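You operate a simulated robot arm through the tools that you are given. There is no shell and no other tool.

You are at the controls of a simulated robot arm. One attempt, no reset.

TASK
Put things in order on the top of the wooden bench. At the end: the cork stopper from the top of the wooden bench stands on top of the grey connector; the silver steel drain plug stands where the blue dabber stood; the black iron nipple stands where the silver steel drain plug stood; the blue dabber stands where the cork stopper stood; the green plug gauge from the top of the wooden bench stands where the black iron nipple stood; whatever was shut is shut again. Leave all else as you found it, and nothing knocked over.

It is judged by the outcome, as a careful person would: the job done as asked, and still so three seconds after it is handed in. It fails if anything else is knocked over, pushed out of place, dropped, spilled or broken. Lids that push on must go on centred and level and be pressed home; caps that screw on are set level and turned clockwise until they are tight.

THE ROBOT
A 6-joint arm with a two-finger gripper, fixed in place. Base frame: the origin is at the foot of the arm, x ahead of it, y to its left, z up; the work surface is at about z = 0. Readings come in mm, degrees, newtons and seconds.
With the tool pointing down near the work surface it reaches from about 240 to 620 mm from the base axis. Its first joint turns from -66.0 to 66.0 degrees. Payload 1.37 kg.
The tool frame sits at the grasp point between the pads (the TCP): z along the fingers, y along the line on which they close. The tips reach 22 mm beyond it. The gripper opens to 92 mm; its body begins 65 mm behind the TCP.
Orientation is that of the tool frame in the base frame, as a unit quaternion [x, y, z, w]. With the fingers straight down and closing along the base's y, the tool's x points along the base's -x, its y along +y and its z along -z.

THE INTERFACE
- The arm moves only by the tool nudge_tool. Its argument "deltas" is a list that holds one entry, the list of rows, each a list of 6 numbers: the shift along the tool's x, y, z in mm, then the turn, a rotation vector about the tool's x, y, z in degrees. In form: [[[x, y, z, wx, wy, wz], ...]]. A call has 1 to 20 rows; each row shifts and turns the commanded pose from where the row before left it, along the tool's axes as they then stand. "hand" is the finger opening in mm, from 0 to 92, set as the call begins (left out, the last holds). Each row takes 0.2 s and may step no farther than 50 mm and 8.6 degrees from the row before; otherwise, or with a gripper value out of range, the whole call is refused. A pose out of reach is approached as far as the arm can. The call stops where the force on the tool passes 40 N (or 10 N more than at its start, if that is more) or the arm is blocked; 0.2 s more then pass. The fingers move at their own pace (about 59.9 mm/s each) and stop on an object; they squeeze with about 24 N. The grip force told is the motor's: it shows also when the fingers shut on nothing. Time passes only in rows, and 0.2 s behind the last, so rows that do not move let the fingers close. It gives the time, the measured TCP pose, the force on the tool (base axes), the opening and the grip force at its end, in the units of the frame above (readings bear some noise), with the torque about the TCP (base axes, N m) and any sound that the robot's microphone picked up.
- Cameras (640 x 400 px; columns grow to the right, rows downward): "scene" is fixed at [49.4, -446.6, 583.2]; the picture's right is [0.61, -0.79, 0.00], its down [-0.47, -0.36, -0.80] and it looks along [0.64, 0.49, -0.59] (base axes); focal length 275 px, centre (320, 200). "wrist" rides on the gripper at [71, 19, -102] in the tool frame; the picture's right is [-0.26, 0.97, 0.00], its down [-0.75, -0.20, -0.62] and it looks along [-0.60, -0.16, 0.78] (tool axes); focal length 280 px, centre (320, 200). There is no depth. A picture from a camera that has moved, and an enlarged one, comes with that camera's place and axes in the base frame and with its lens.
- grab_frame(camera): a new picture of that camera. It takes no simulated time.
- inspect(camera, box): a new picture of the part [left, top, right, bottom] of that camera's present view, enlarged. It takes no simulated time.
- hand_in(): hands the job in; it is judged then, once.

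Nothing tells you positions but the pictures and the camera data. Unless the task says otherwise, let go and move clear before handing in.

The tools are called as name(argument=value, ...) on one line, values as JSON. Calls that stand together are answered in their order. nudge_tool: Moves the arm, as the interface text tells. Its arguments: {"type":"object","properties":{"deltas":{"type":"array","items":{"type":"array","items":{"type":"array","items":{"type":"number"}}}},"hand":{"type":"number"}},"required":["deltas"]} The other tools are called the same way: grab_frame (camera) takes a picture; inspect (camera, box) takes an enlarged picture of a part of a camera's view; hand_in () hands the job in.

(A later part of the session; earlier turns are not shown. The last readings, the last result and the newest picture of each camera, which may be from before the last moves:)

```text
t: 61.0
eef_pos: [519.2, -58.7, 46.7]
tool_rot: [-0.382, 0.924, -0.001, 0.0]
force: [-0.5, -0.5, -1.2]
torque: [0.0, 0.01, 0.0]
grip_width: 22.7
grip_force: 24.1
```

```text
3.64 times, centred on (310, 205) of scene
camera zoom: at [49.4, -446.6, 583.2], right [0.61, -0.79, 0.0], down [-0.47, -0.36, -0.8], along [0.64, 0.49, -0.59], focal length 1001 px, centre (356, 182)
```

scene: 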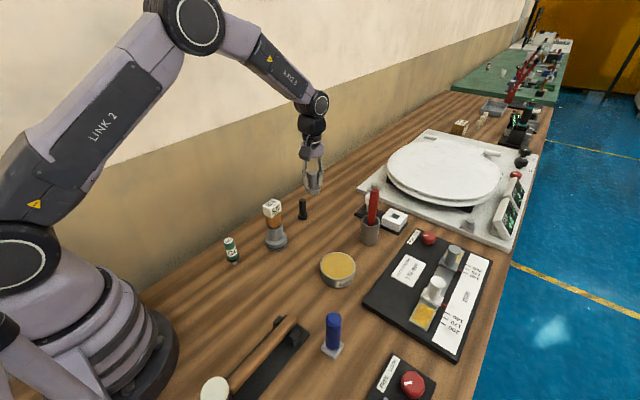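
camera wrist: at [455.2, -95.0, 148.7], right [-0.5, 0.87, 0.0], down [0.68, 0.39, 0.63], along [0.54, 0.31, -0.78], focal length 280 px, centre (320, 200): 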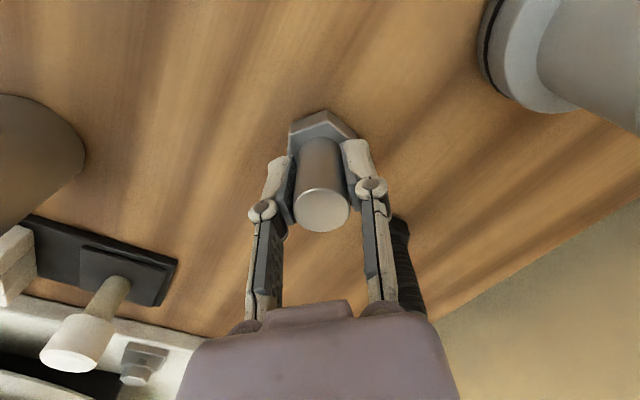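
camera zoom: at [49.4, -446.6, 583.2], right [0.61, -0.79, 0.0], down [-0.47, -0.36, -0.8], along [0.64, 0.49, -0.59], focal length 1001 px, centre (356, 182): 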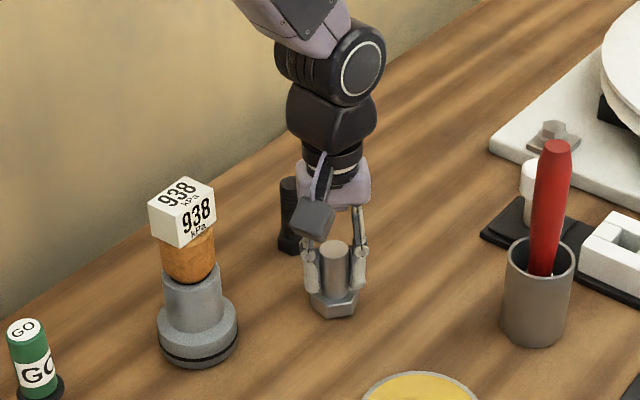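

About 4 mm remain. Lowering to contact in small steps.

nudge_tool(deltas=[[[0, 0, 1.5, 0, 0, 0], [0, 0, 1, 0, 0, 0], [0, 0, 0, 0, 0, 0]]])

nudge_tool(deltas=[[[0, 0, 1, 0, 0, 0], [0, 0, 0, 0, 0, 0]]])

nudge_tool(deltas=[[[0, 0, 1, 0, 0, 0], [0, 0, 0, 0, 0, 0]]])

```text
t: 61.8
eef_pos: [519.3, -60.1, 43.8]
tool_rot: [-0.382, 0.924, -0.001, 0.001]
force: [-0.7, -0.7, -1.7]
torque: [-0.01, 0.01, -0.01]
grip_width: 22.8
grip_force: 23.9
```

```text
t: 62.4
eef_pos: [517.9, -59.4, 43.6]
tool_rot: [-0.382, 0.924, 0.0, 0.0]
force: [0.4, -0.5, -0.8]
torque: [-0.01, 0.02, 0.0]
grip_width: 23.1
grip_force: 24.3
```

```text
t: 63.0
eef_pos: [520.4, -60.1, 42.7]
tool_rot: [-0.381, 0.924, -0.001, -0.001]
force: [-1.4, -0.6, 2.9]
torque: [0.01, 0.06, 0.0]
grip_width: 23.0
grip_force: 23.8
```

Contact is made, with force rising to about +3 N from -1 N. Releasing the plug.

nudge_tool(deltas=[[[0, 0, 0, 0, 0, 0], [0, 0, 0, 0, 0, 0], [0, 0, 0, 0, 0, 0]]], hand=52)

inspect(camera="scene", box=[270, 180, 360, 250])

grab_frame(camera="wrist")

```text
t: 63.8
eef_pos: [519.6, -58.9, 42.1]
tool_rot: [-0.381, 0.924, -0.001, 0.0]
force: [1.0, 0.5, -0.9]
torque: [0.01, 0.01, -0.04]
grip_width: 52.0
grip_force: 0.0
```

```text
5.71 times, centred on (315, 215) of scene
camera zoom: at [49.4, -446.6, 583.2], right [0.61, -0.79, 0.0], down [-0.47, -0.36, -0.8], along [0.64, 0.49, -0.59], focal length 1573 px, centre (349, 114)
```

zoom: 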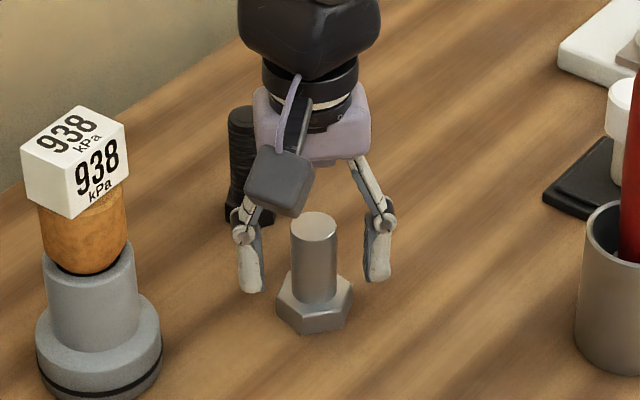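

```text
taken
camera wrist: at [455.0, -94.9, 144.5], right [-0.5, 0.87, 0.0], down [0.68, 0.39, 0.63], along [0.54, 0.31, -0.78], focal length 280 px, centre (320, 200)
```

wrist: 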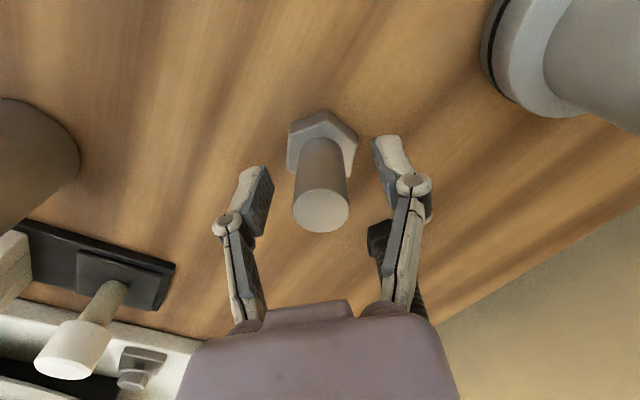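

The plug stands on the dabber's old place. I'll retreat up and hover over the black nipple.

nudge_tool(deltas=[[[0, 0, -10, 0, 0, 0], [0, 0, -20, 0, 0, 0], [0, 0, -30, 0, 0, 0], [0, 0, -30, 0, 0, 0], [0, 0, -30, 0, 0, 0], [-21.3, 6.8, 0, 0, 0, 0], [-21.3, 6.8, 0, 0, 0, 0], [-21.3, 6.7, 0, 0, 0, 0], [-21.4, 6.7, 0, 0, 0, 0], [0, 0, 20, 0, 0, 0], [0, 0, 20, 0, 0, 0], [0, 0, 0, 0, 0, 0]]], hand=52)

grab_frame(camera="wrist")

inspect(camera="wrist", box=[260, 60, 380, 160])

inspect(camera="scene", box=[230, 120, 390, 260])

```text
t: 66.4
eef_pos: [561.1, 19.7, 121.1]
tool_rot: [-0.383, 0.924, 0.0, 0.0]
force: [-1.0, -0.4, -0.4]
torque: [0.0, -0.01, -0.01]
grip_width: 51.9
grip_force: 0.1
```

```text
taken
camera wrist: at [496.7, -15.6, 224.5], right [-0.5, 0.87, 0.0], down [0.68, 0.39, 0.63], along [0.54, 0.31, -0.78], focal length 280 px, centre (320, 200)
```

wrist: 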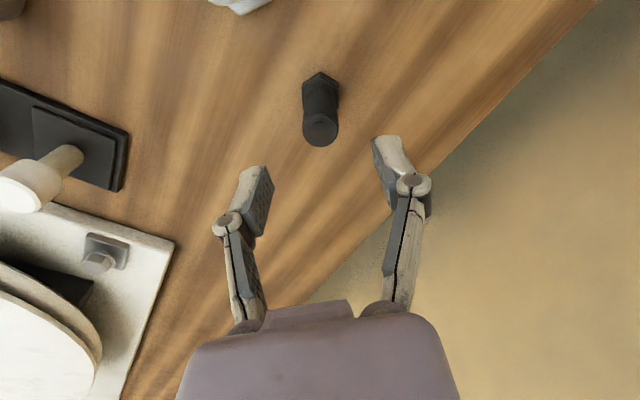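

```text
4.00 times, centred on (320, 110) of wrist
camera zoom: at [496.7, -15.6, 224.5], right [-0.5, 0.87, 0.0], down [0.68, 0.39, 0.63], along [0.54, 0.31, -0.78], focal length 1122 px, centre (320, 560)
```

zoom: 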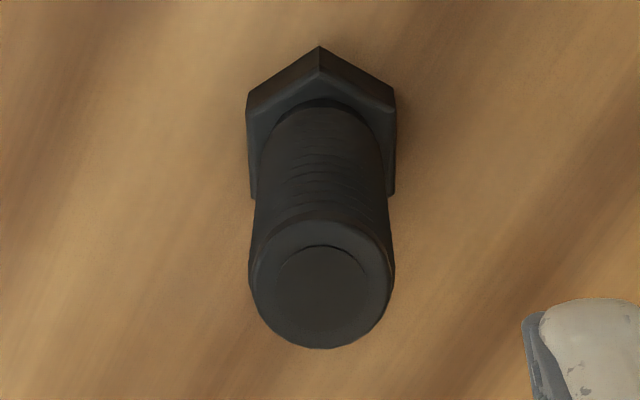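

```text
2.86 times, centred on (310, 190) of scene
camera zoom: at [49.4, -446.6, 583.2], right [0.61, -0.79, 0.0], down [-0.47, -0.36, -0.8], along [0.64, 0.49, -0.59], focal length 786 px, centre (349, 229)
```

zoom: 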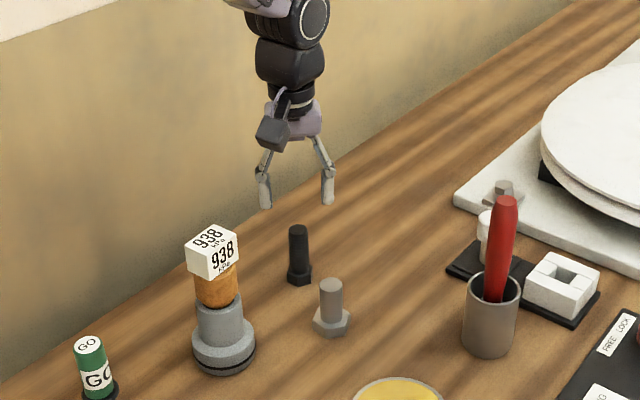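

The gripper is centred on the nipple within 1 mm. Descending to the stem and closing.

nudge_tool(deltas=[[[0.6, 0.5, 0, 0, 0, 0], [0, 0, 20, 0, 0, 0], [0, 0, 20, 0, 0, 0], [0, 0, 20, 0, 0, 0], [0, 0, 12, 0, 0, 0], [0, 0, 5, 0, 0, 0], [0, 0, 0, 0, 0, 0]]])

grab_frame(camera="wrist")

inspect(camera="scene", box=[230, 120, 390, 260])

```text
t: 68.0
eef_pos: [559.7, 19.8, 45.4]
tool_rot: [-0.382, 0.924, -0.001, 0.001]
force: [-0.2, -0.4, 0.0]
torque: [0.02, 0.0, 0.0]
grip_width: 51.9
grip_force: 0.0
```

```text
taken
camera wrist: at [495.8, -15.4, 147.6], right [-0.5, 0.87, 0.0], down [0.68, 0.39, 0.63], along [0.54, 0.31, -0.78], focal length 280 px, centre (320, 200)
```

wrist: 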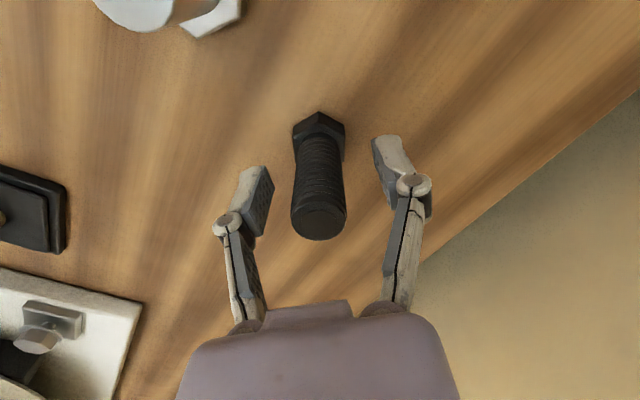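

```text
2.86 times, centred on (310, 190) of scene
camera zoom: at [49.4, -446.6, 583.2], right [0.61, -0.79, 0.0], down [-0.47, -0.36, -0.8], along [0.64, 0.49, -0.59], focal length 786 px, centre (349, 229)
```

zoom: 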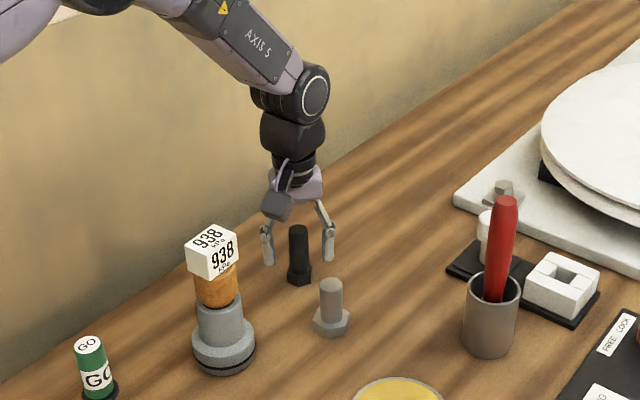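

The nipple is between the pads with clear space around it. Closing, then a test lift.

nudge_tool(deltas=[[[0, 0, 0, 0, 0, 0], [0, 0, 0, 0, 0, 0], [0, 0, 0, 0, 0, 0], [0, 0, 0, 0, 0, 0]]], hand=5)

nudge_tool(deltas=[[[0, 0, -3, 0, 0, 0], [0, 0, -5, 0, 0, 0], [0, 0, -5, 0, 0, 0], [0, 0, 0, 0, 0, 0]]])

grab_frame(camera="wrist")

inspect(camera="scene", box=[260, 170, 350, 250])

```text
t: 69.0
eef_pos: [560.3, 20.4, 46.3]
tool_rot: [-0.382, 0.924, 0.0, 0.0]
force: [0.1, 0.0, -0.3]
torque: [-0.04, 0.0, -0.01]
grip_width: 20.1
grip_force: 23.8
```

```text
t: 70.0
eef_pos: [560.3, 20.6, 58.8]
tool_rot: [-0.382, 0.924, -0.002, 0.0]
force: [0.1, 0.0, -1.0]
torque: [0.04, -0.03, -0.03]
grip_width: 19.9
grip_force: 23.5
```

```text
taken
camera wrist: at [495.6, -15.8, 160.8], right [-0.5, 0.87, 0.0], down [0.68, 0.39, 0.63], along [0.54, 0.31, -0.78], focal length 280 px, centre (320, 200)
```

wrist: 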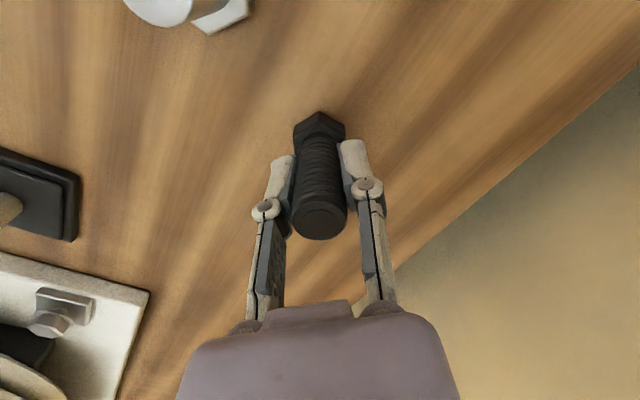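

```text
5.00 times, centred on (305, 210) of scene
camera zoom: at [49.4, -446.6, 583.2], right [0.61, -0.79, 0.0], down [-0.47, -0.36, -0.8], along [0.64, 0.49, -0.59], focal length 1376 px, centre (395, 150)
```

zoom: 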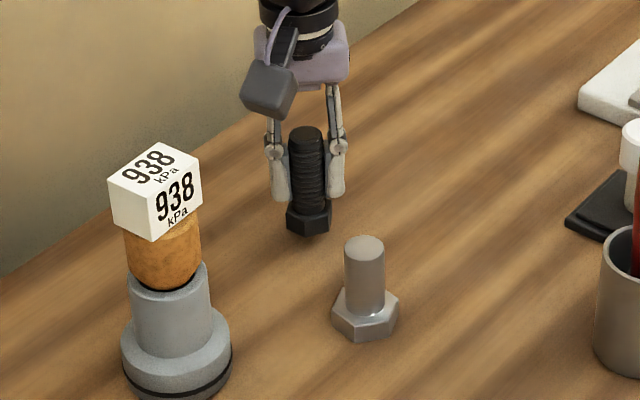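

The nipple is held. Its old place was (560.1,20.2). I'll raise it well above the cork stack and carry it to the plug's old place (298.7,-120.8).

nudge_tool(deltas=[[[0, 0, -30, 0, 0, 0], [0, 0, -30, 0, 0, 0], [0, 0, -30, 0, 0, 0], [0, 0, -30, 0, 0, 0], [0, 0, -30, 0, 0, 0], [0, 0, -30, 0, 0, 0], [28.5, 8.45, 0, 0, 0, 0], [28.5, 8.45, 0, 0, 0, 0], [28.5, 8.45, 0, 0, 0, 0], [28.5, 8.45, 0, 0, 0, 0], [28.5, 8.45, 0, 0, 0, 0], [28.5, 8.45, 0, 0, 0, 0], [28.5, 8.45, 0, 0, 0, 0], [28.5, 8.45, 0, 0, 0, 0], [28.5, 8.45, 0, 0, 0, 0], [28.6, 8.45, 0, 0, 0, 0], [0, 0, 0, 0, 0, 0]]])

grab_frame(camera="wrist")

grab_frame(camera="scene")

```text
t: 73.6
eef_pos: [298.9, -121.1, 238.5]
tool_rot: [-0.381, 0.924, -0.001, 0.0]
force: [0.2, 0.2, -0.6]
torque: [0.01, -0.03, 0.07]
grip_width: 20.0
grip_force: 24.2
```

```text
taken
camera wrist: at [233.9, -156.8, 340.3], right [-0.5, 0.87, 0.0], down [0.68, 0.39, 0.63], along [0.54, 0.31, -0.78], focal length 280 px, centre (320, 200)
```

wrist: 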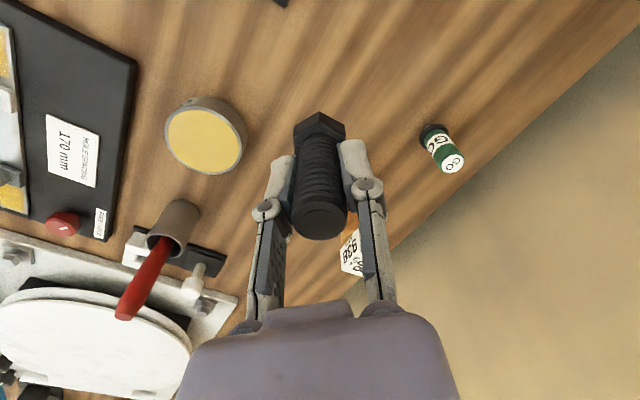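

```text
taken
```

scene: 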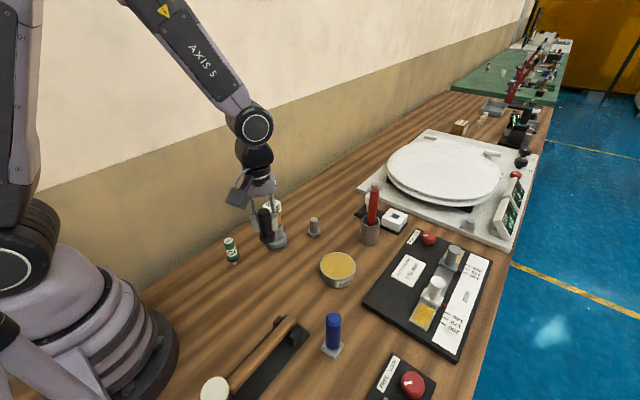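

The nipple is above the plug's old spot. Lowering.

nudge_tool(deltas=[[[0, 0, 30, 0, 0, 0], [0, 0, 30, 0, 0, 0], [0, 0, 30, 0, 0, 0], [0, 0, 30, 0, 0, 0], [0, 0, 30, 0, 0, 0], [0, 0, 20, 0, 0, 0], [0, 0, 14, 0, 0, 0], [0, 0, 4, 0, 0, 0], [0, 0, 0, 0, 0, 0]]])

grab_frame(camera="wrist")

inspect(camera="scene", box=[220, 220, 330, 320])

```text
t: 75.6
eef_pos: [299.3, -120.8, 49.3]
tool_rot: [-0.382, 0.924, -0.001, 0.001]
force: [-0.5, 0.4, -0.9]
torque: [-0.01, 0.01, 0.02]
grip_width: 20.1
grip_force: 23.9
```

```text
taken
camera wrist: at [234.4, -157.4, 151.9], right [-0.5, 0.87, 0.0], down [0.68, 0.39, 0.63], along [0.54, 0.31, -0.78], focal length 280 px, centre (320, 200)
```

wrist: 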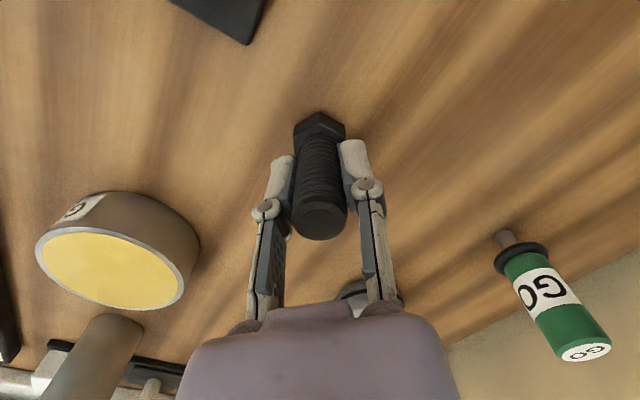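

```text
4.00 times, centred on (275, 270) of scene
camera zoom: at [49.4, -446.6, 583.2], right [0.61, -0.79, 0.0], down [-0.47, -0.36, -0.8], along [0.64, 0.49, -0.59], focal length 1101 px, centre (500, -80)
```

zoom: 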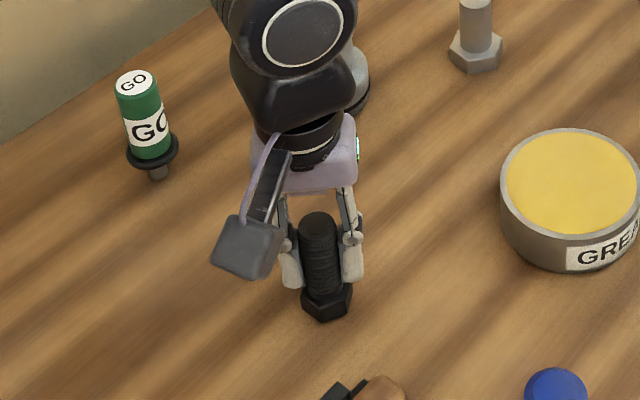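

About 4 mm remain. Stepping down to contact.

nudge_tool(deltas=[[[0, 0, 1.5, 0, 0, 0], [0, 0, 1, 0, 0, 0], [0, 0, 0, 0, 0, 0]]])

nudge_tool(deltas=[[[0, 0, 1, 0, 0, 0], [0, 0, 0, 0, 0, 0]]])

nudge_tool(deltas=[[[0, 0, 1, 0, 0, 0], [0, 0, 0, 0, 0, 0]]])

```text
t: 76.4
eef_pos: [298.7, -121.5, 46.7]
tool_rot: [-0.382, 0.924, -0.002, 0.001]
force: [0.5, 0.6, -0.8]
torque: [0.0, 0.0, 0.0]
grip_width: 20.0
grip_force: 23.7
```

```text
t: 77.0
eef_pos: [298.2, -122.5, 46.4]
tool_rot: [-0.382, 0.924, 0.0, 0.0]
force: [0.9, 0.4, -0.6]
torque: [-0.05, -0.03, -0.03]
grip_width: 19.7
grip_force: 24.0
```

```text
t: 77.6
eef_pos: [299.1, -122.1, 45.3]
tool_rot: [-0.383, 0.924, -0.001, 0.001]
force: [-0.4, 0.5, -0.7]
torque: [0.01, 0.02, 0.0]
grip_width: 19.8
grip_force: 24.1
```

nudge_tool(deltas=[[[0, 0, 1, 0, 0, 0], [0, 0, 0, 0, 0, 0]]])

```text
t: 78.2
eef_pos: [298.7, -121.1, 44.5]
tool_rot: [-0.382, 0.924, 0.0, 0.001]
force: [-1.9, 2.6, 21.3]
torque: [0.05, 0.07, 0.01]
grip_width: 20.4
grip_force: 24.2
```

The nipple is firmly in contact at 21 N. I'll ease up 0.6 mm and release.

nudge_tool(deltas=[[[0, 0, -0.6, 0, 0, 0], [0, 0, 0, 0, 0, 0]]])

nudge_tool(deltas=[[[0, 0, 0, 0, 0, 0], [0, 0, 0, 0, 0, 0], [0, 0, 0, 0, 0, 0]]], hand=52)

grab_frame(camera="wrist")

inspect(camera="scene", box=[220, 220, 330, 320])

```text
t: 78.8
eef_pos: [298.8, -121.3, 44.5]
tool_rot: [-0.382, 0.924, -0.001, 0.0]
force: [1.2, 1.7, 2.5]
torque: [0.0, -0.09, 0.0]
grip_width: 20.0
grip_force: 24.0
```

```text
t: 79.6
eef_pos: [297.7, -121.5, 44.9]
tool_rot: [-0.382, 0.924, -0.001, 0.0]
force: [0.3, -0.3, 0.0]
torque: [0.01, 0.01, 0.02]
grip_width: 51.8
grip_force: 0.0
```

```text
taken
camera wrist: at [234.2, -157.8, 147.5], right [-0.5, 0.87, 0.0], down [0.68, 0.39, 0.63], along [0.54, 0.31, -0.78], focal length 280 px, centre (320, 200)
```

wrist: 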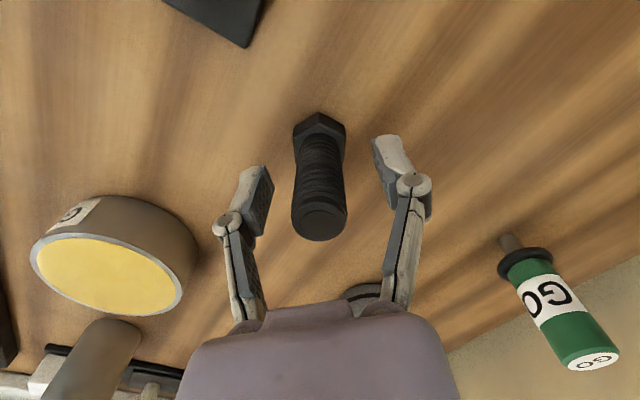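

```text
4.00 times, centred on (275, 270) of scene
camera zoom: at [49.4, -446.6, 583.2], right [0.61, -0.79, 0.0], down [-0.47, -0.36, -0.8], along [0.64, 0.49, -0.59], focal length 1101 px, centre (500, -80)
```

zoom: 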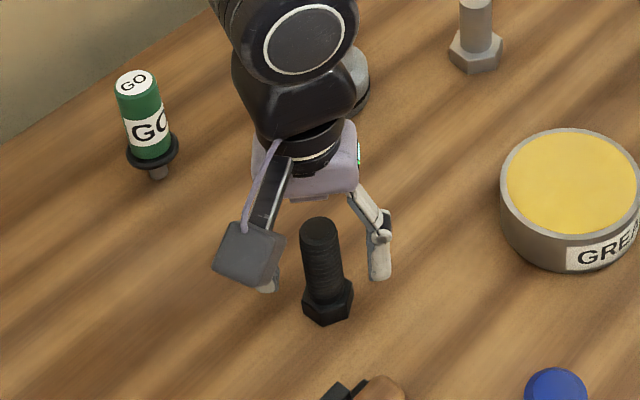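

The nipple stands on the plug's old place. Next is the green gauge: retreat up and hover over (298.5,40.5).

nudge_tool(deltas=[[[0, 0, -10, 0, 0, 0], [0, 0, -20, 0, 0, 0], [0, 0, -30, 0, 0, 0], [0, 0, -30, 0, 0, 0], [0, 0, -30, 0, 0, 0], [-19.1, 19.05, 0, 0, 0, 0], [-19.1, 19.05, 0, 0, 0, 0], [-19.1, 19.05, 0, 0, 0, 0], [-19.1, 19.05, 0, 0, 0, 0], [-19.1, 19.05, 0, 0, 0, 0], [-19.1, 19.05, 0, 0, 0, 0], [0, 0, 20, 0, 0, 0], [0, 0, 0, 0, 0, 0]]], hand=56)

grab_frame(camera="wrist")

inspect(camera="wrist", box=[260, 60, 380, 160])

inspect(camera="scene", box=[180, 180, 340, 320])

```text
t: 82.4
eef_pos: [298.6, 40.6, 145.4]
tool_rot: [-0.382, 0.924, 0.0, 0.0]
force: [-0.6, 0.8, -0.2]
torque: [0.0, 0.0, -0.02]
grip_width: 56.1
grip_force: 0.1
```

```text
taken
camera wrist: at [234.3, 4.4, 247.2], right [-0.5, 0.87, 0.0], down [0.68, 0.39, 0.63], along [0.54, 0.31, -0.78], focal length 280 px, centre (320, 200)
```

wrist: 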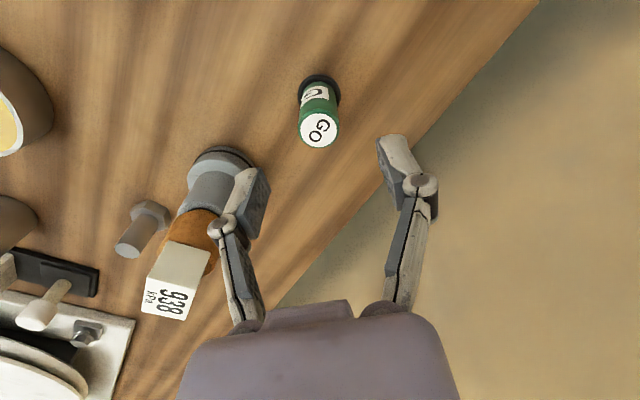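

```text
4.00 times, centred on (320, 110) of wrist
camera zoom: at [234.3, 4.4, 247.2], right [-0.5, 0.87, 0.0], down [0.68, 0.39, 0.63], along [0.54, 0.31, -0.78], focal length 1122 px, centre (320, 560)
```

zoom: 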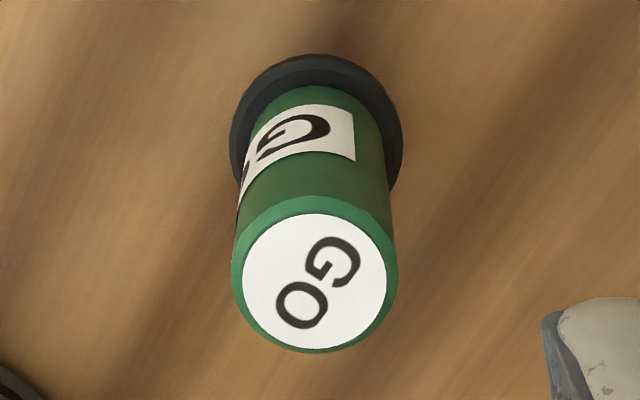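

```text
2.86 times, centred on (260, 250) of scene
camera zoom: at [49.4, -446.6, 583.2], right [0.61, -0.79, 0.0], down [-0.47, -0.36, -0.8], along [0.64, 0.49, -0.59], focal length 786 px, centre (491, 57)
```

zoom: 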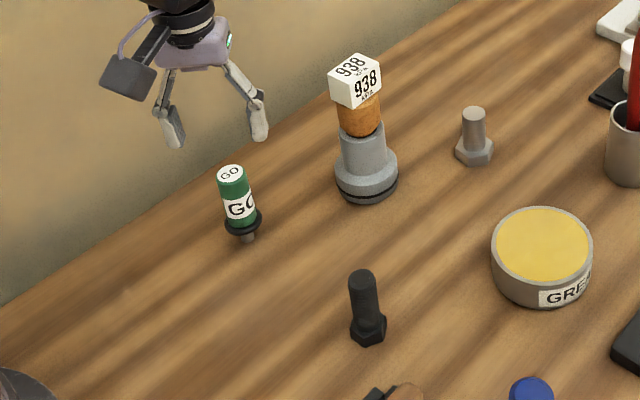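

The green gauge is centred under the gripper within 1 mm. Descending to its barrel.

nudge_tool(deltas=[[[-0.3, -0.8, 0, 0, 0, 0], [0, 0, 20, 0, 0, 0], [0, 0, 20, 0, 0, 0], [0, 0, 20, 0, 0, 0], [0, 0, 15, 0, 0, 0], [0, 0, 9, 0, 0, 0], [0, 0, 0, 0, 0, 0]]])

grab_frame(camera="wrist")

inspect(camera="scene", box=[190, 200, 290, 280])

```text
t: 84.0
eef_pos: [299.4, 40.1, 61.0]
tool_rot: [-0.382, 0.924, -0.001, 0.0]
force: [0.3, 0.0, 0.9]
torque: [-0.03, 0.02, 0.0]
grip_width: 55.9
grip_force: 0.0
```

```text
taken
camera wrist: at [235.5, 4.0, 163.2], right [-0.5, 0.87, 0.0], down [0.68, 0.39, 0.63], along [0.54, 0.31, -0.78], focal length 280 px, centre (320, 200)
```

wrist: 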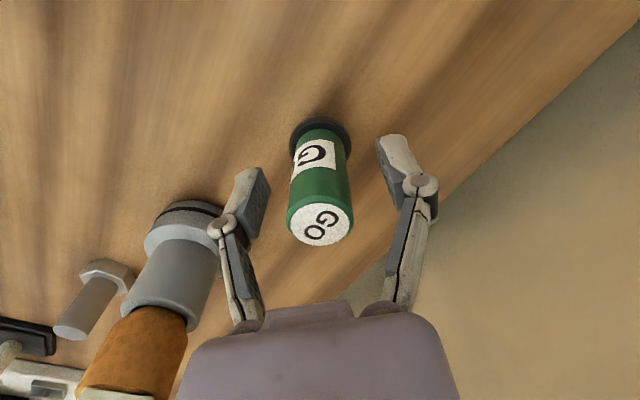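

```text
5.00 times, centred on (240, 240) of scene
camera zoom: at [49.4, -446.6, 583.2], right [0.61, -0.79, 0.0], down [-0.47, -0.36, -0.8], along [0.64, 0.49, -0.59], focal length 1376 px, centre (720, 0)
```

zoom: 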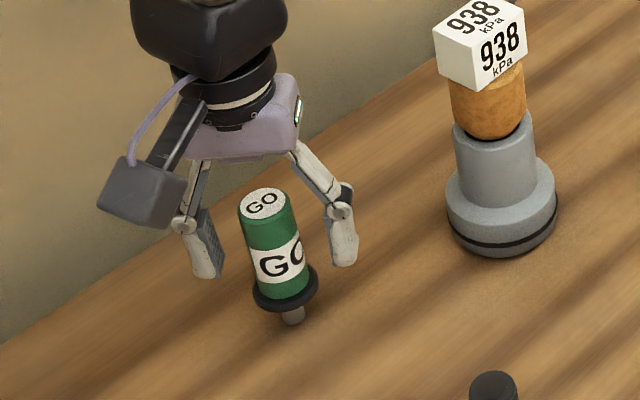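

The barrel is between the pads. Closing in two stages so the thin-footed gauge isn't knocked.

nudge_tool(deltas=[[[0, 0, 0, 0, 0, 0], [0, 0, 0, 0, 0, 0]]], hand=30)

inspect(camera="wrist", box=[240, 100, 400, 260])

```text
t: 84.6
eef_pos: [299.9, 40.0, 60.6]
tool_rot: [-0.382, 0.924, 0.0, 0.001]
force: [0.1, -0.5, 0.0]
torque: [0.01, 0.0, 0.0]
grip_width: 30.2
grip_force: 0.0
```

```text
2.50 times, centred on (320, 180) of wrist
camera zoom: at [235.5, 4.0, 163.5], right [-0.5, 0.87, 0.0], down [0.68, 0.39, 0.63], along [0.54, 0.31, -0.78], focal length 701 px, centre (320, 250)
```

zoom: 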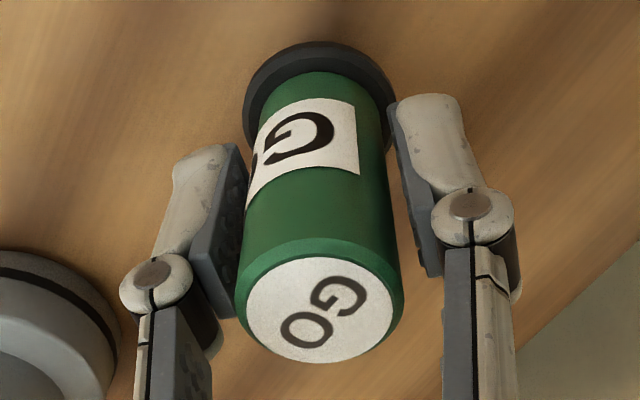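

The barrel sits about 1 mm nearer the left pad. I'll shift to centre it, then close.

nudge_tool(deltas=[[[0, -1.2, 0, 0, 0, 0], [0, 0, 0, 0, 0, 0]]])

nudge_tool(deltas=[[[0, 0, 0, 0, 0, 0], [0, 0, 0, 0, 0, 0], [0, 0, 0, 0, 0, 0]]], hand=5)

inspect(camera="wrist", box=[240, 100, 400, 260])

inspect(camera="scene", box=[190, 200, 290, 280])

```text
t: 85.2
eef_pos: [301.5, 38.2, 60.8]
tool_rot: [-0.381, 0.924, -0.001, 0.001]
force: [0.0, -0.9, 0.3]
torque: [0.01, -0.02, 0.0]
grip_width: 29.7
grip_force: 0.1
```

```text
t: 86.0
eef_pos: [301.4, 39.6, 60.9]
tool_rot: [-0.382, 0.924, 0.0, 0.0]
force: [0.2, -0.4, 0.4]
torque: [0.02, 0.0, 0.01]
grip_width: 25.0
grip_force: 24.0
```

```text
2.50 times, centred on (320, 180) of wrist
camera zoom: at [236.2, 3.3, 163.4], right [-0.5, 0.87, 0.0], down [0.68, 0.39, 0.63], along [0.54, 0.31, -0.78], focal length 701 px, centre (320, 250)
```

zoom: 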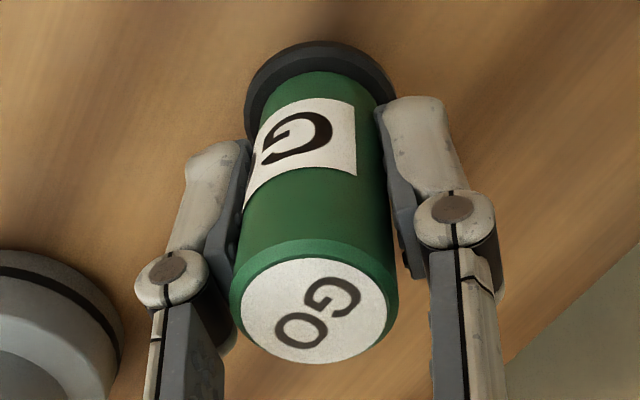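

```text
5.00 times, centred on (240, 240) of scene
camera zoom: at [49.4, -446.6, 583.2], right [0.61, -0.79, 0.0], down [-0.47, -0.36, -0.8], along [0.64, 0.49, -0.59], focal length 1376 px, centre (720, 0)
```

zoom: 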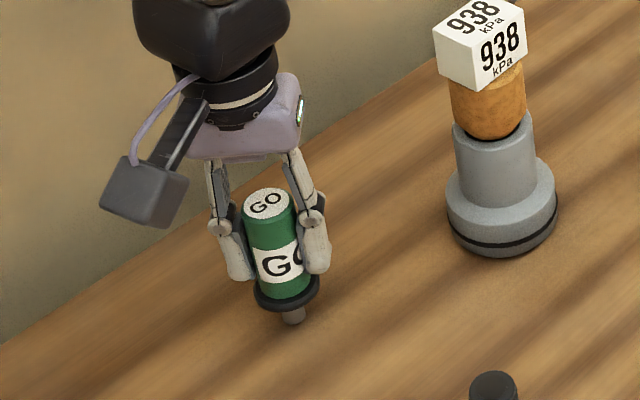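

The gauge is gripped at 25 mm, upright. Test lift.

nudge_tool(deltas=[[[0, 0, -3, 0, 0, 0], [0, 0, -5, 0, 0, 0], [0, 0, -8, 0, 0, 0], [0, 0, 0, 0, 0, 0]]])

inspect(camera="wrist", box=[240, 100, 400, 260])

inspect(camera="scene", box=[190, 200, 290, 280])

```text
t: 87.0
eef_pos: [300.5, 39.0, 76.7]
tool_rot: [-0.382, 0.924, 0.0, 0.0]
force: [0.3, -0.1, -1.3]
torque: [-0.03, 0.0, -0.01]
grip_width: 24.5
grip_force: 23.6
```

```text
2.50 times, centred on (320, 180) of wrist
camera zoom: at [236.3, 2.9, 179.6], right [-0.5, 0.87, 0.0], down [0.68, 0.39, 0.63], along [0.54, 0.31, -0.78], focal length 701 px, centre (320, 250)
```

zoom: 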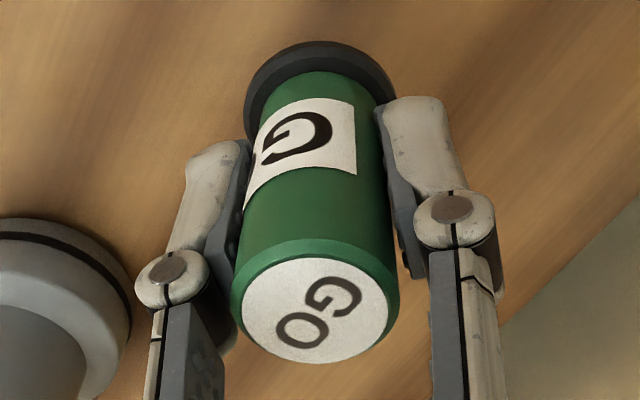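

```text
5.00 times, centred on (240, 240) of scene
camera zoom: at [49.4, -446.6, 583.2], right [0.61, -0.79, 0.0], down [-0.47, -0.36, -0.8], along [0.64, 0.49, -0.59], focal length 1376 px, centre (720, 0)
```

zoom: 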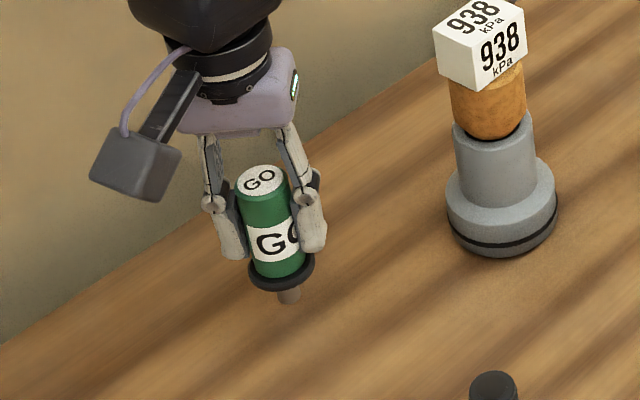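

The gauge is lifted securely. I'll raise it well above the cork stack, then carry it to the nipple's old place (560,20.4).

nudge_tool(deltas=[[[0, 0, -25, 0, 0, 0], [0, 0, -30, 0, 0, 0], [0, 0, -30, 0, 0, 0], [0, 0, -30, 0, 0, 0], [0, 0, -30, 0, 0, 0], [0, 0, -30, 0, 0, 0], [0, 0, -10, 0, 0, 0], [-17, -19.7, 0, 0, 0, 0], [-17, -19.7, 0, 0, 0, 0], [-17, -19.7, 0, 0, 0, 0], [-17, -19.7, 0, 0, 0, 0], [-17, -19.7, 0, 0, 0, 0], [-17, -19.7, 0, 0, 0, 0], [-17, -19.7, 0, 0, 0, 0], [-17, -19.7, 0, 0, 0, 0], [-17, -19.7, 0, 0, 0, 0], [-17.3, -19.5, 0, 0, 0, 0], [0, 0, 0, 0, 0, 0]]])

grab_frame(camera="wrist")

grab_frame(camera="scene")

```text
t: 90.8
eef_pos: [559.9, 18.6, 262.8]
tool_rot: [-0.382, 0.924, 0.0, 0.0]
force: [-0.1, -0.4, -1.3]
torque: [-0.06, -0.01, 0.03]
grip_width: 24.6
grip_force: 23.9
```

```text
taken
camera wrist: at [495.8, -15.8, 365.0], right [-0.5, 0.87, 0.0], down [0.68, 0.39, 0.63], along [0.54, 0.31, -0.78], focal length 280 px, centre (320, 200)
```

wrist: 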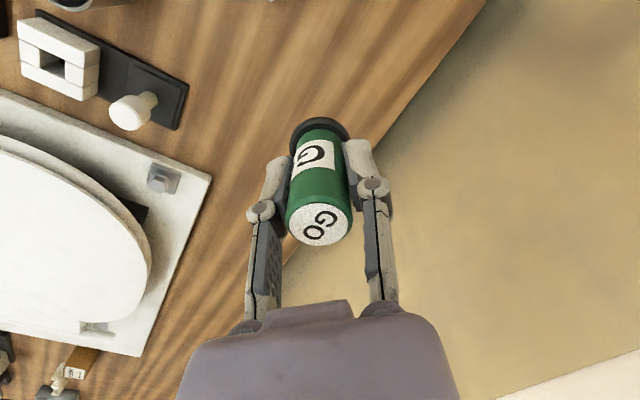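

```text
taken
```

scene: 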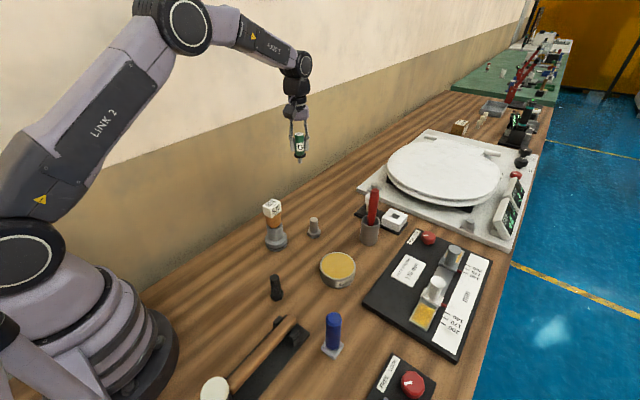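

The gauge is above the nipple's old spot. Lowering.

nudge_tool(deltas=[[[0, 0, 30, 0, 0, 0], [0, 0, 30, 0, 0, 0], [0, 0, 30, 0, 0, 0], [0, 0, 30, 0, 0, 0], [0, 0, 30, 0, 0, 0], [0, 0, 25, 0, 0, 0], [0, 0, 15, 0, 0, 0], [0, 0, 6, 0, 0, 0], [0, 0, 0, 0, 0, 0]]])

grab_frame(camera="wrist")

inspect(camera="scene", box=[230, 130, 370, 250])

```text
t: 92.8
eef_pos: [560.6, 20.3, 67.2]
tool_rot: [-0.382, 0.924, -0.001, 0.0]
force: [0.1, -0.6, -0.8]
torque: [0.0, 0.01, -0.01]
grip_width: 24.3
grip_force: 23.8
```

```text
taken
camera wrist: at [496.1, -15.9, 168.8], right [-0.5, 0.87, 0.0], down [0.68, 0.39, 0.63], along [0.54, 0.31, -0.78], focal length 280 px, centre (320, 200)
```

wrist: 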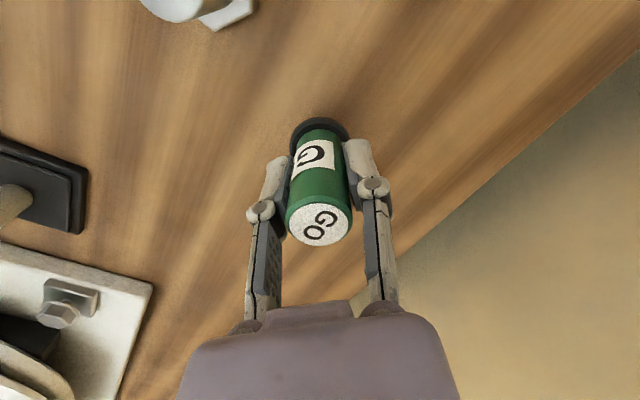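

```text
3.33 times, centred on (300, 190) of scene
camera zoom: at [49.4, -446.6, 583.2], right [0.61, -0.79, 0.0], down [-0.47, -0.36, -0.8], along [0.64, 0.49, -0.59], focal length 917 px, centre (387, 233)
```

zoom: 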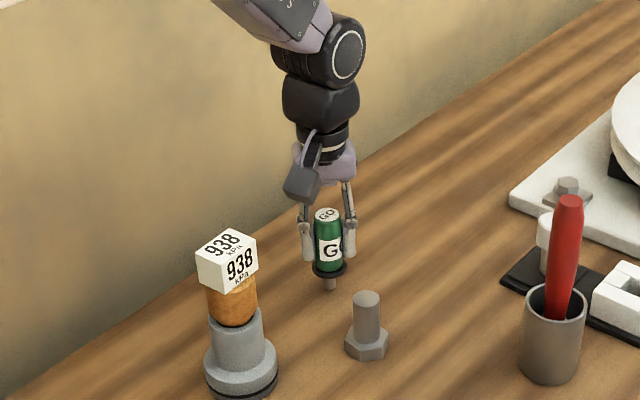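

About 6 mm remain. Stepping down gently, since this one has a thin foot.

nudge_tool(deltas=[[[0, 0, 2.5, 0, 0, 0], [0, 0, 1, 0, 0, 0], [0, 0, 0, 0, 0, 0]]])

nudge_tool(deltas=[[[0, 0, 1, 0, 0, 0], [0, 0, 0, 0, 0, 0]]])

nudge_tool(deltas=[[[0, 0, 0.7, 0, 0, 0], [0, 0, 0, 0, 0, 0]]])

```text
t: 93.6
eef_pos: [560.7, 19.3, 62.4]
tool_rot: [-0.382, 0.924, 0.0, 0.0]
force: [0.3, -0.2, -1.4]
torque: [0.0, 0.0, -0.02]
grip_width: 24.5
grip_force: 24.4
```

```text
t: 94.2
eef_pos: [560.4, 19.7, 61.8]
tool_rot: [-0.382, 0.924, -0.001, 0.0]
force: [0.6, 0.4, -0.5]
torque: [0.0, 0.02, 0.0]
grip_width: 24.3
grip_force: 24.6
```

```text
t: 94.8
eef_pos: [559.7, 19.1, 62.0]
tool_rot: [-0.382, 0.924, -0.001, 0.0]
force: [-0.1, -0.2, -0.9]
torque: [-0.01, -0.01, -0.01]
grip_width: 24.2
grip_force: 24.2
```

nudge_tool(deltas=[[[0, 0, 0.6, 0, 0, 0], [0, 0, 0, 0, 0, 0]]])

nudge_tool(deltas=[[[0, 0, 0.6, 0, 0, 0], [0, 0, 0, 0, 0, 0]]])

```text
t: 95.4
eef_pos: [561.7, 20.3, 61.9]
tool_rot: [-0.382, 0.924, 0.0, 0.001]
force: [-2.1, 0.4, 6.2]
torque: [-0.01, 0.15, -0.02]
grip_width: 24.5
grip_force: 24.1
```

```text
t: 96.0
eef_pos: [561.6, 18.9, 61.1]
tool_rot: [-0.381, 0.925, -0.001, 0.001]
force: [-6.9, -0.6, 16.9]
torque: [-0.03, 0.36, -0.03]
grip_width: 24.5
grip_force: 23.9
```

The foot has contacted, and the last step added some side load. I'll ease back up 0.8 mm to remove it.

nudge_tool(deltas=[[[0, 0, -0.8, 0, 0, 0], [0, 0, 0, 0, 0, 0]]])

inspect(camera="scene", box=[270, 170, 350, 240])

inspect(camera="wrist", box=[240, 100, 400, 260])

```text
t: 96.6
eef_pos: [560.3, 20.4, 59.7]
tool_rot: [-0.382, 0.924, -0.001, 0.002]
force: [-0.9, -0.9, 9.7]
torque: [-0.04, 0.05, -0.03]
grip_width: 24.2
grip_force: 23.5
```

```text
5.71 times, centred on (310, 205) of scene
camera zoom: at [49.4, -446.6, 583.3], right [0.61, -0.79, 0.0], down [-0.47, -0.36, -0.8], along [0.64, 0.49, -0.59], focal length 1573 px, centre (377, 171)
```

zoom: 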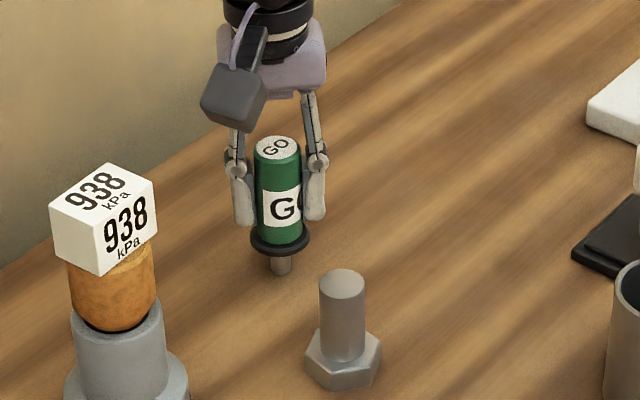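

```text
2.50 times, centred on (320, 180) of wrist
camera zoom: at [496.4, -16.0, 163.2], right [-0.5, 0.87, 0.0], down [0.68, 0.39, 0.63], along [0.55, 0.31, -0.78], focal length 701 px, centre (320, 250)
```

zoom: 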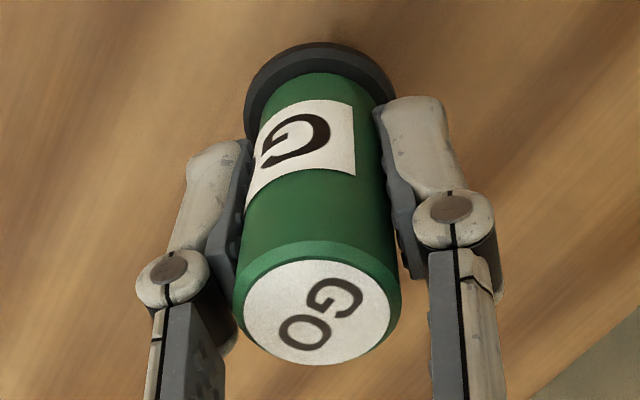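

The load is now vertical and small. I'll ease another 0.3 mm, then release gently.

nudge_tool(deltas=[[[0, 0, -0.3, 0, 0, 0], [0, 0, 0, 0, 0, 0]]])

nudge_tool(deltas=[[[0, 0, 0, 0, 0, 0], [0, 0, 0, 0, 0, 0], [0, 0, 0, 0, 0, 0]]], hand=54)

inspect(camera="scene", box=[270, 170, 350, 240])

inspect(camera="wrist", box=[240, 100, 400, 260])

```text
t: 97.2
eef_pos: [560.5, 19.2, 60.5]
tool_rot: [-0.382, 0.924, 0.0, 0.001]
force: [2.5, -0.5, 3.9]
torque: [-0.01, -0.14, -0.01]
grip_width: 24.8
grip_force: 23.9
```

```text
t: 98.0
eef_pos: [560.5, 20.5, 62.6]
tool_rot: [-0.382, 0.924, -0.001, 0.001]
force: [0.4, 0.1, -0.7]
torque: [-0.01, 0.0, -0.02]
grip_width: 54.1
grip_force: 0.1
```

```text
5.71 times, centred on (310, 205) of scene
camera zoom: at [49.4, -446.6, 583.2], right [0.61, -0.79, 0.0], down [-0.47, -0.36, -0.8], along [0.64, 0.49, -0.59], focal length 1573 px, centre (377, 171)
```

zoom: 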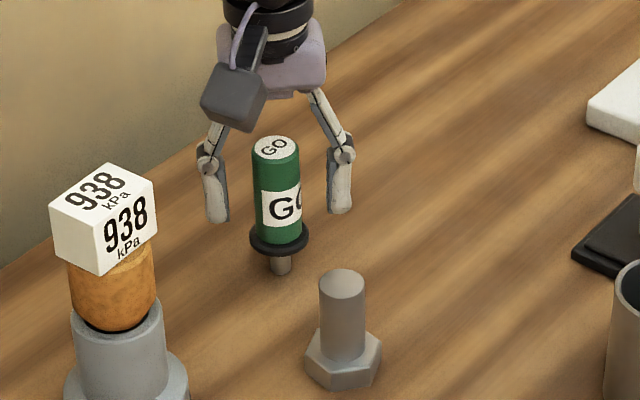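

```text
2.50 times, centred on (320, 180) of wrist
camera zoom: at [496.3, -16.1, 163.4], right [-0.5, 0.87, 0.0], down [0.68, 0.39, 0.63], along [0.54, 0.31, -0.78], focal length 701 px, centre (320, 250)
```

zoom: 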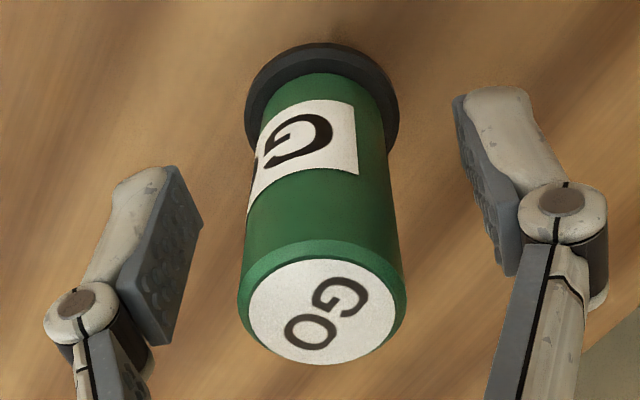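

The gauge stands upright on its foot. Retreating straight up, slowly at first.

nudge_tool(deltas=[[[0, 0, -5, 0, 0, 0], [0, 0, -10, 0, 0, 0], [0, 0, -20, 0, 0, 0], [0, 0, -30, 0, 0, 0], [0, 0, -30, 0, 0, 0], [0, 0, -30, 0, 0, 0], [0, 0, -30, 0, 0, 0], [0, 0, -30, 0, 0, 0], [0, 0, 0, 0, 0, 0]]])

grab_frame(camera="scene")

inspect(camera="scene", box=[240, 180, 360, 260])

inspect(camera="scene", box=[230, 260, 380, 370])

grab_frame(camera="wrist")

```text
t: 100.0
eef_pos: [559.8, 19.4, 246.6]
tool_rot: [-0.382, 0.924, -0.001, 0.0]
force: [-0.1, -0.7, -0.3]
torque: [0.02, 0.02, 0.02]
grip_width: 54.0
grip_force: 0.0
```

```text
taken
```

scene: 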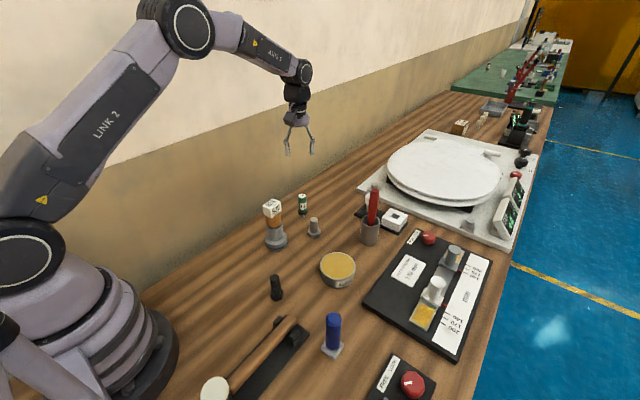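

```text
5.00 times, centred on (300, 220) of scene
camera zoom: at [49.4, -446.6, 583.2], right [0.61, -0.79, 0.0], down [-0.47, -0.36, -0.8], along [0.64, 0.49, -0.59], focal length 1376 px, centre (420, 100)
```

zoom: 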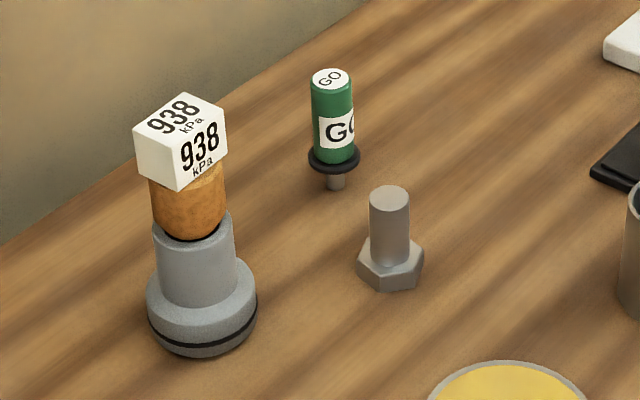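

```text
3.64 times, centred on (305, 315) of scene
camera zoom: at [49.4, -446.6, 583.2], right [0.61, -0.79, 0.0], down [-0.47, -0.36, -0.8], along [0.64, 0.49, -0.59], focal length 1001 px, centre (374, -218)
```

zoom: 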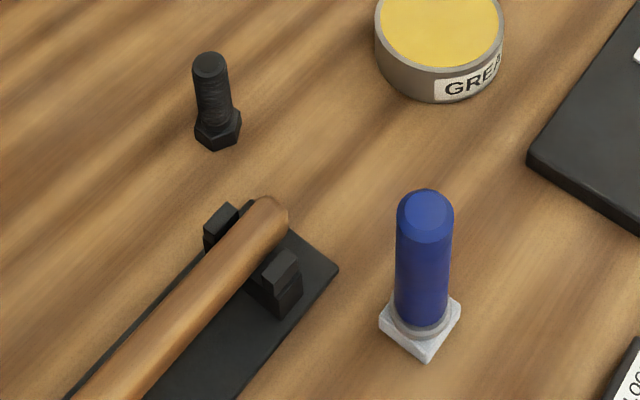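

```text
taken
camera wrist: at [495.2, -16.7, 348.8], right [-0.5, 0.87, 0.0], down [0.68, 0.39, 0.63], along [0.54, 0.31, -0.78], focal length 280 px, centre (320, 200)
```

wrist: 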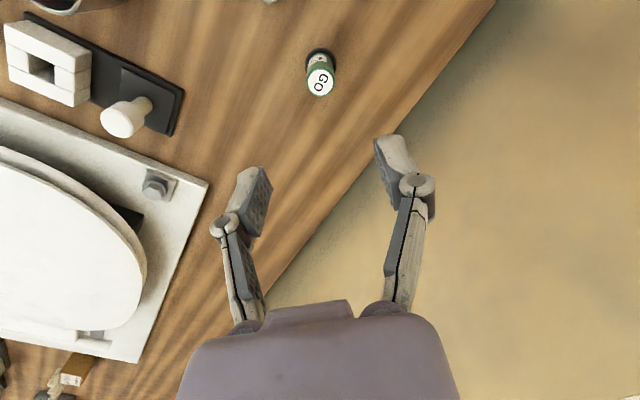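

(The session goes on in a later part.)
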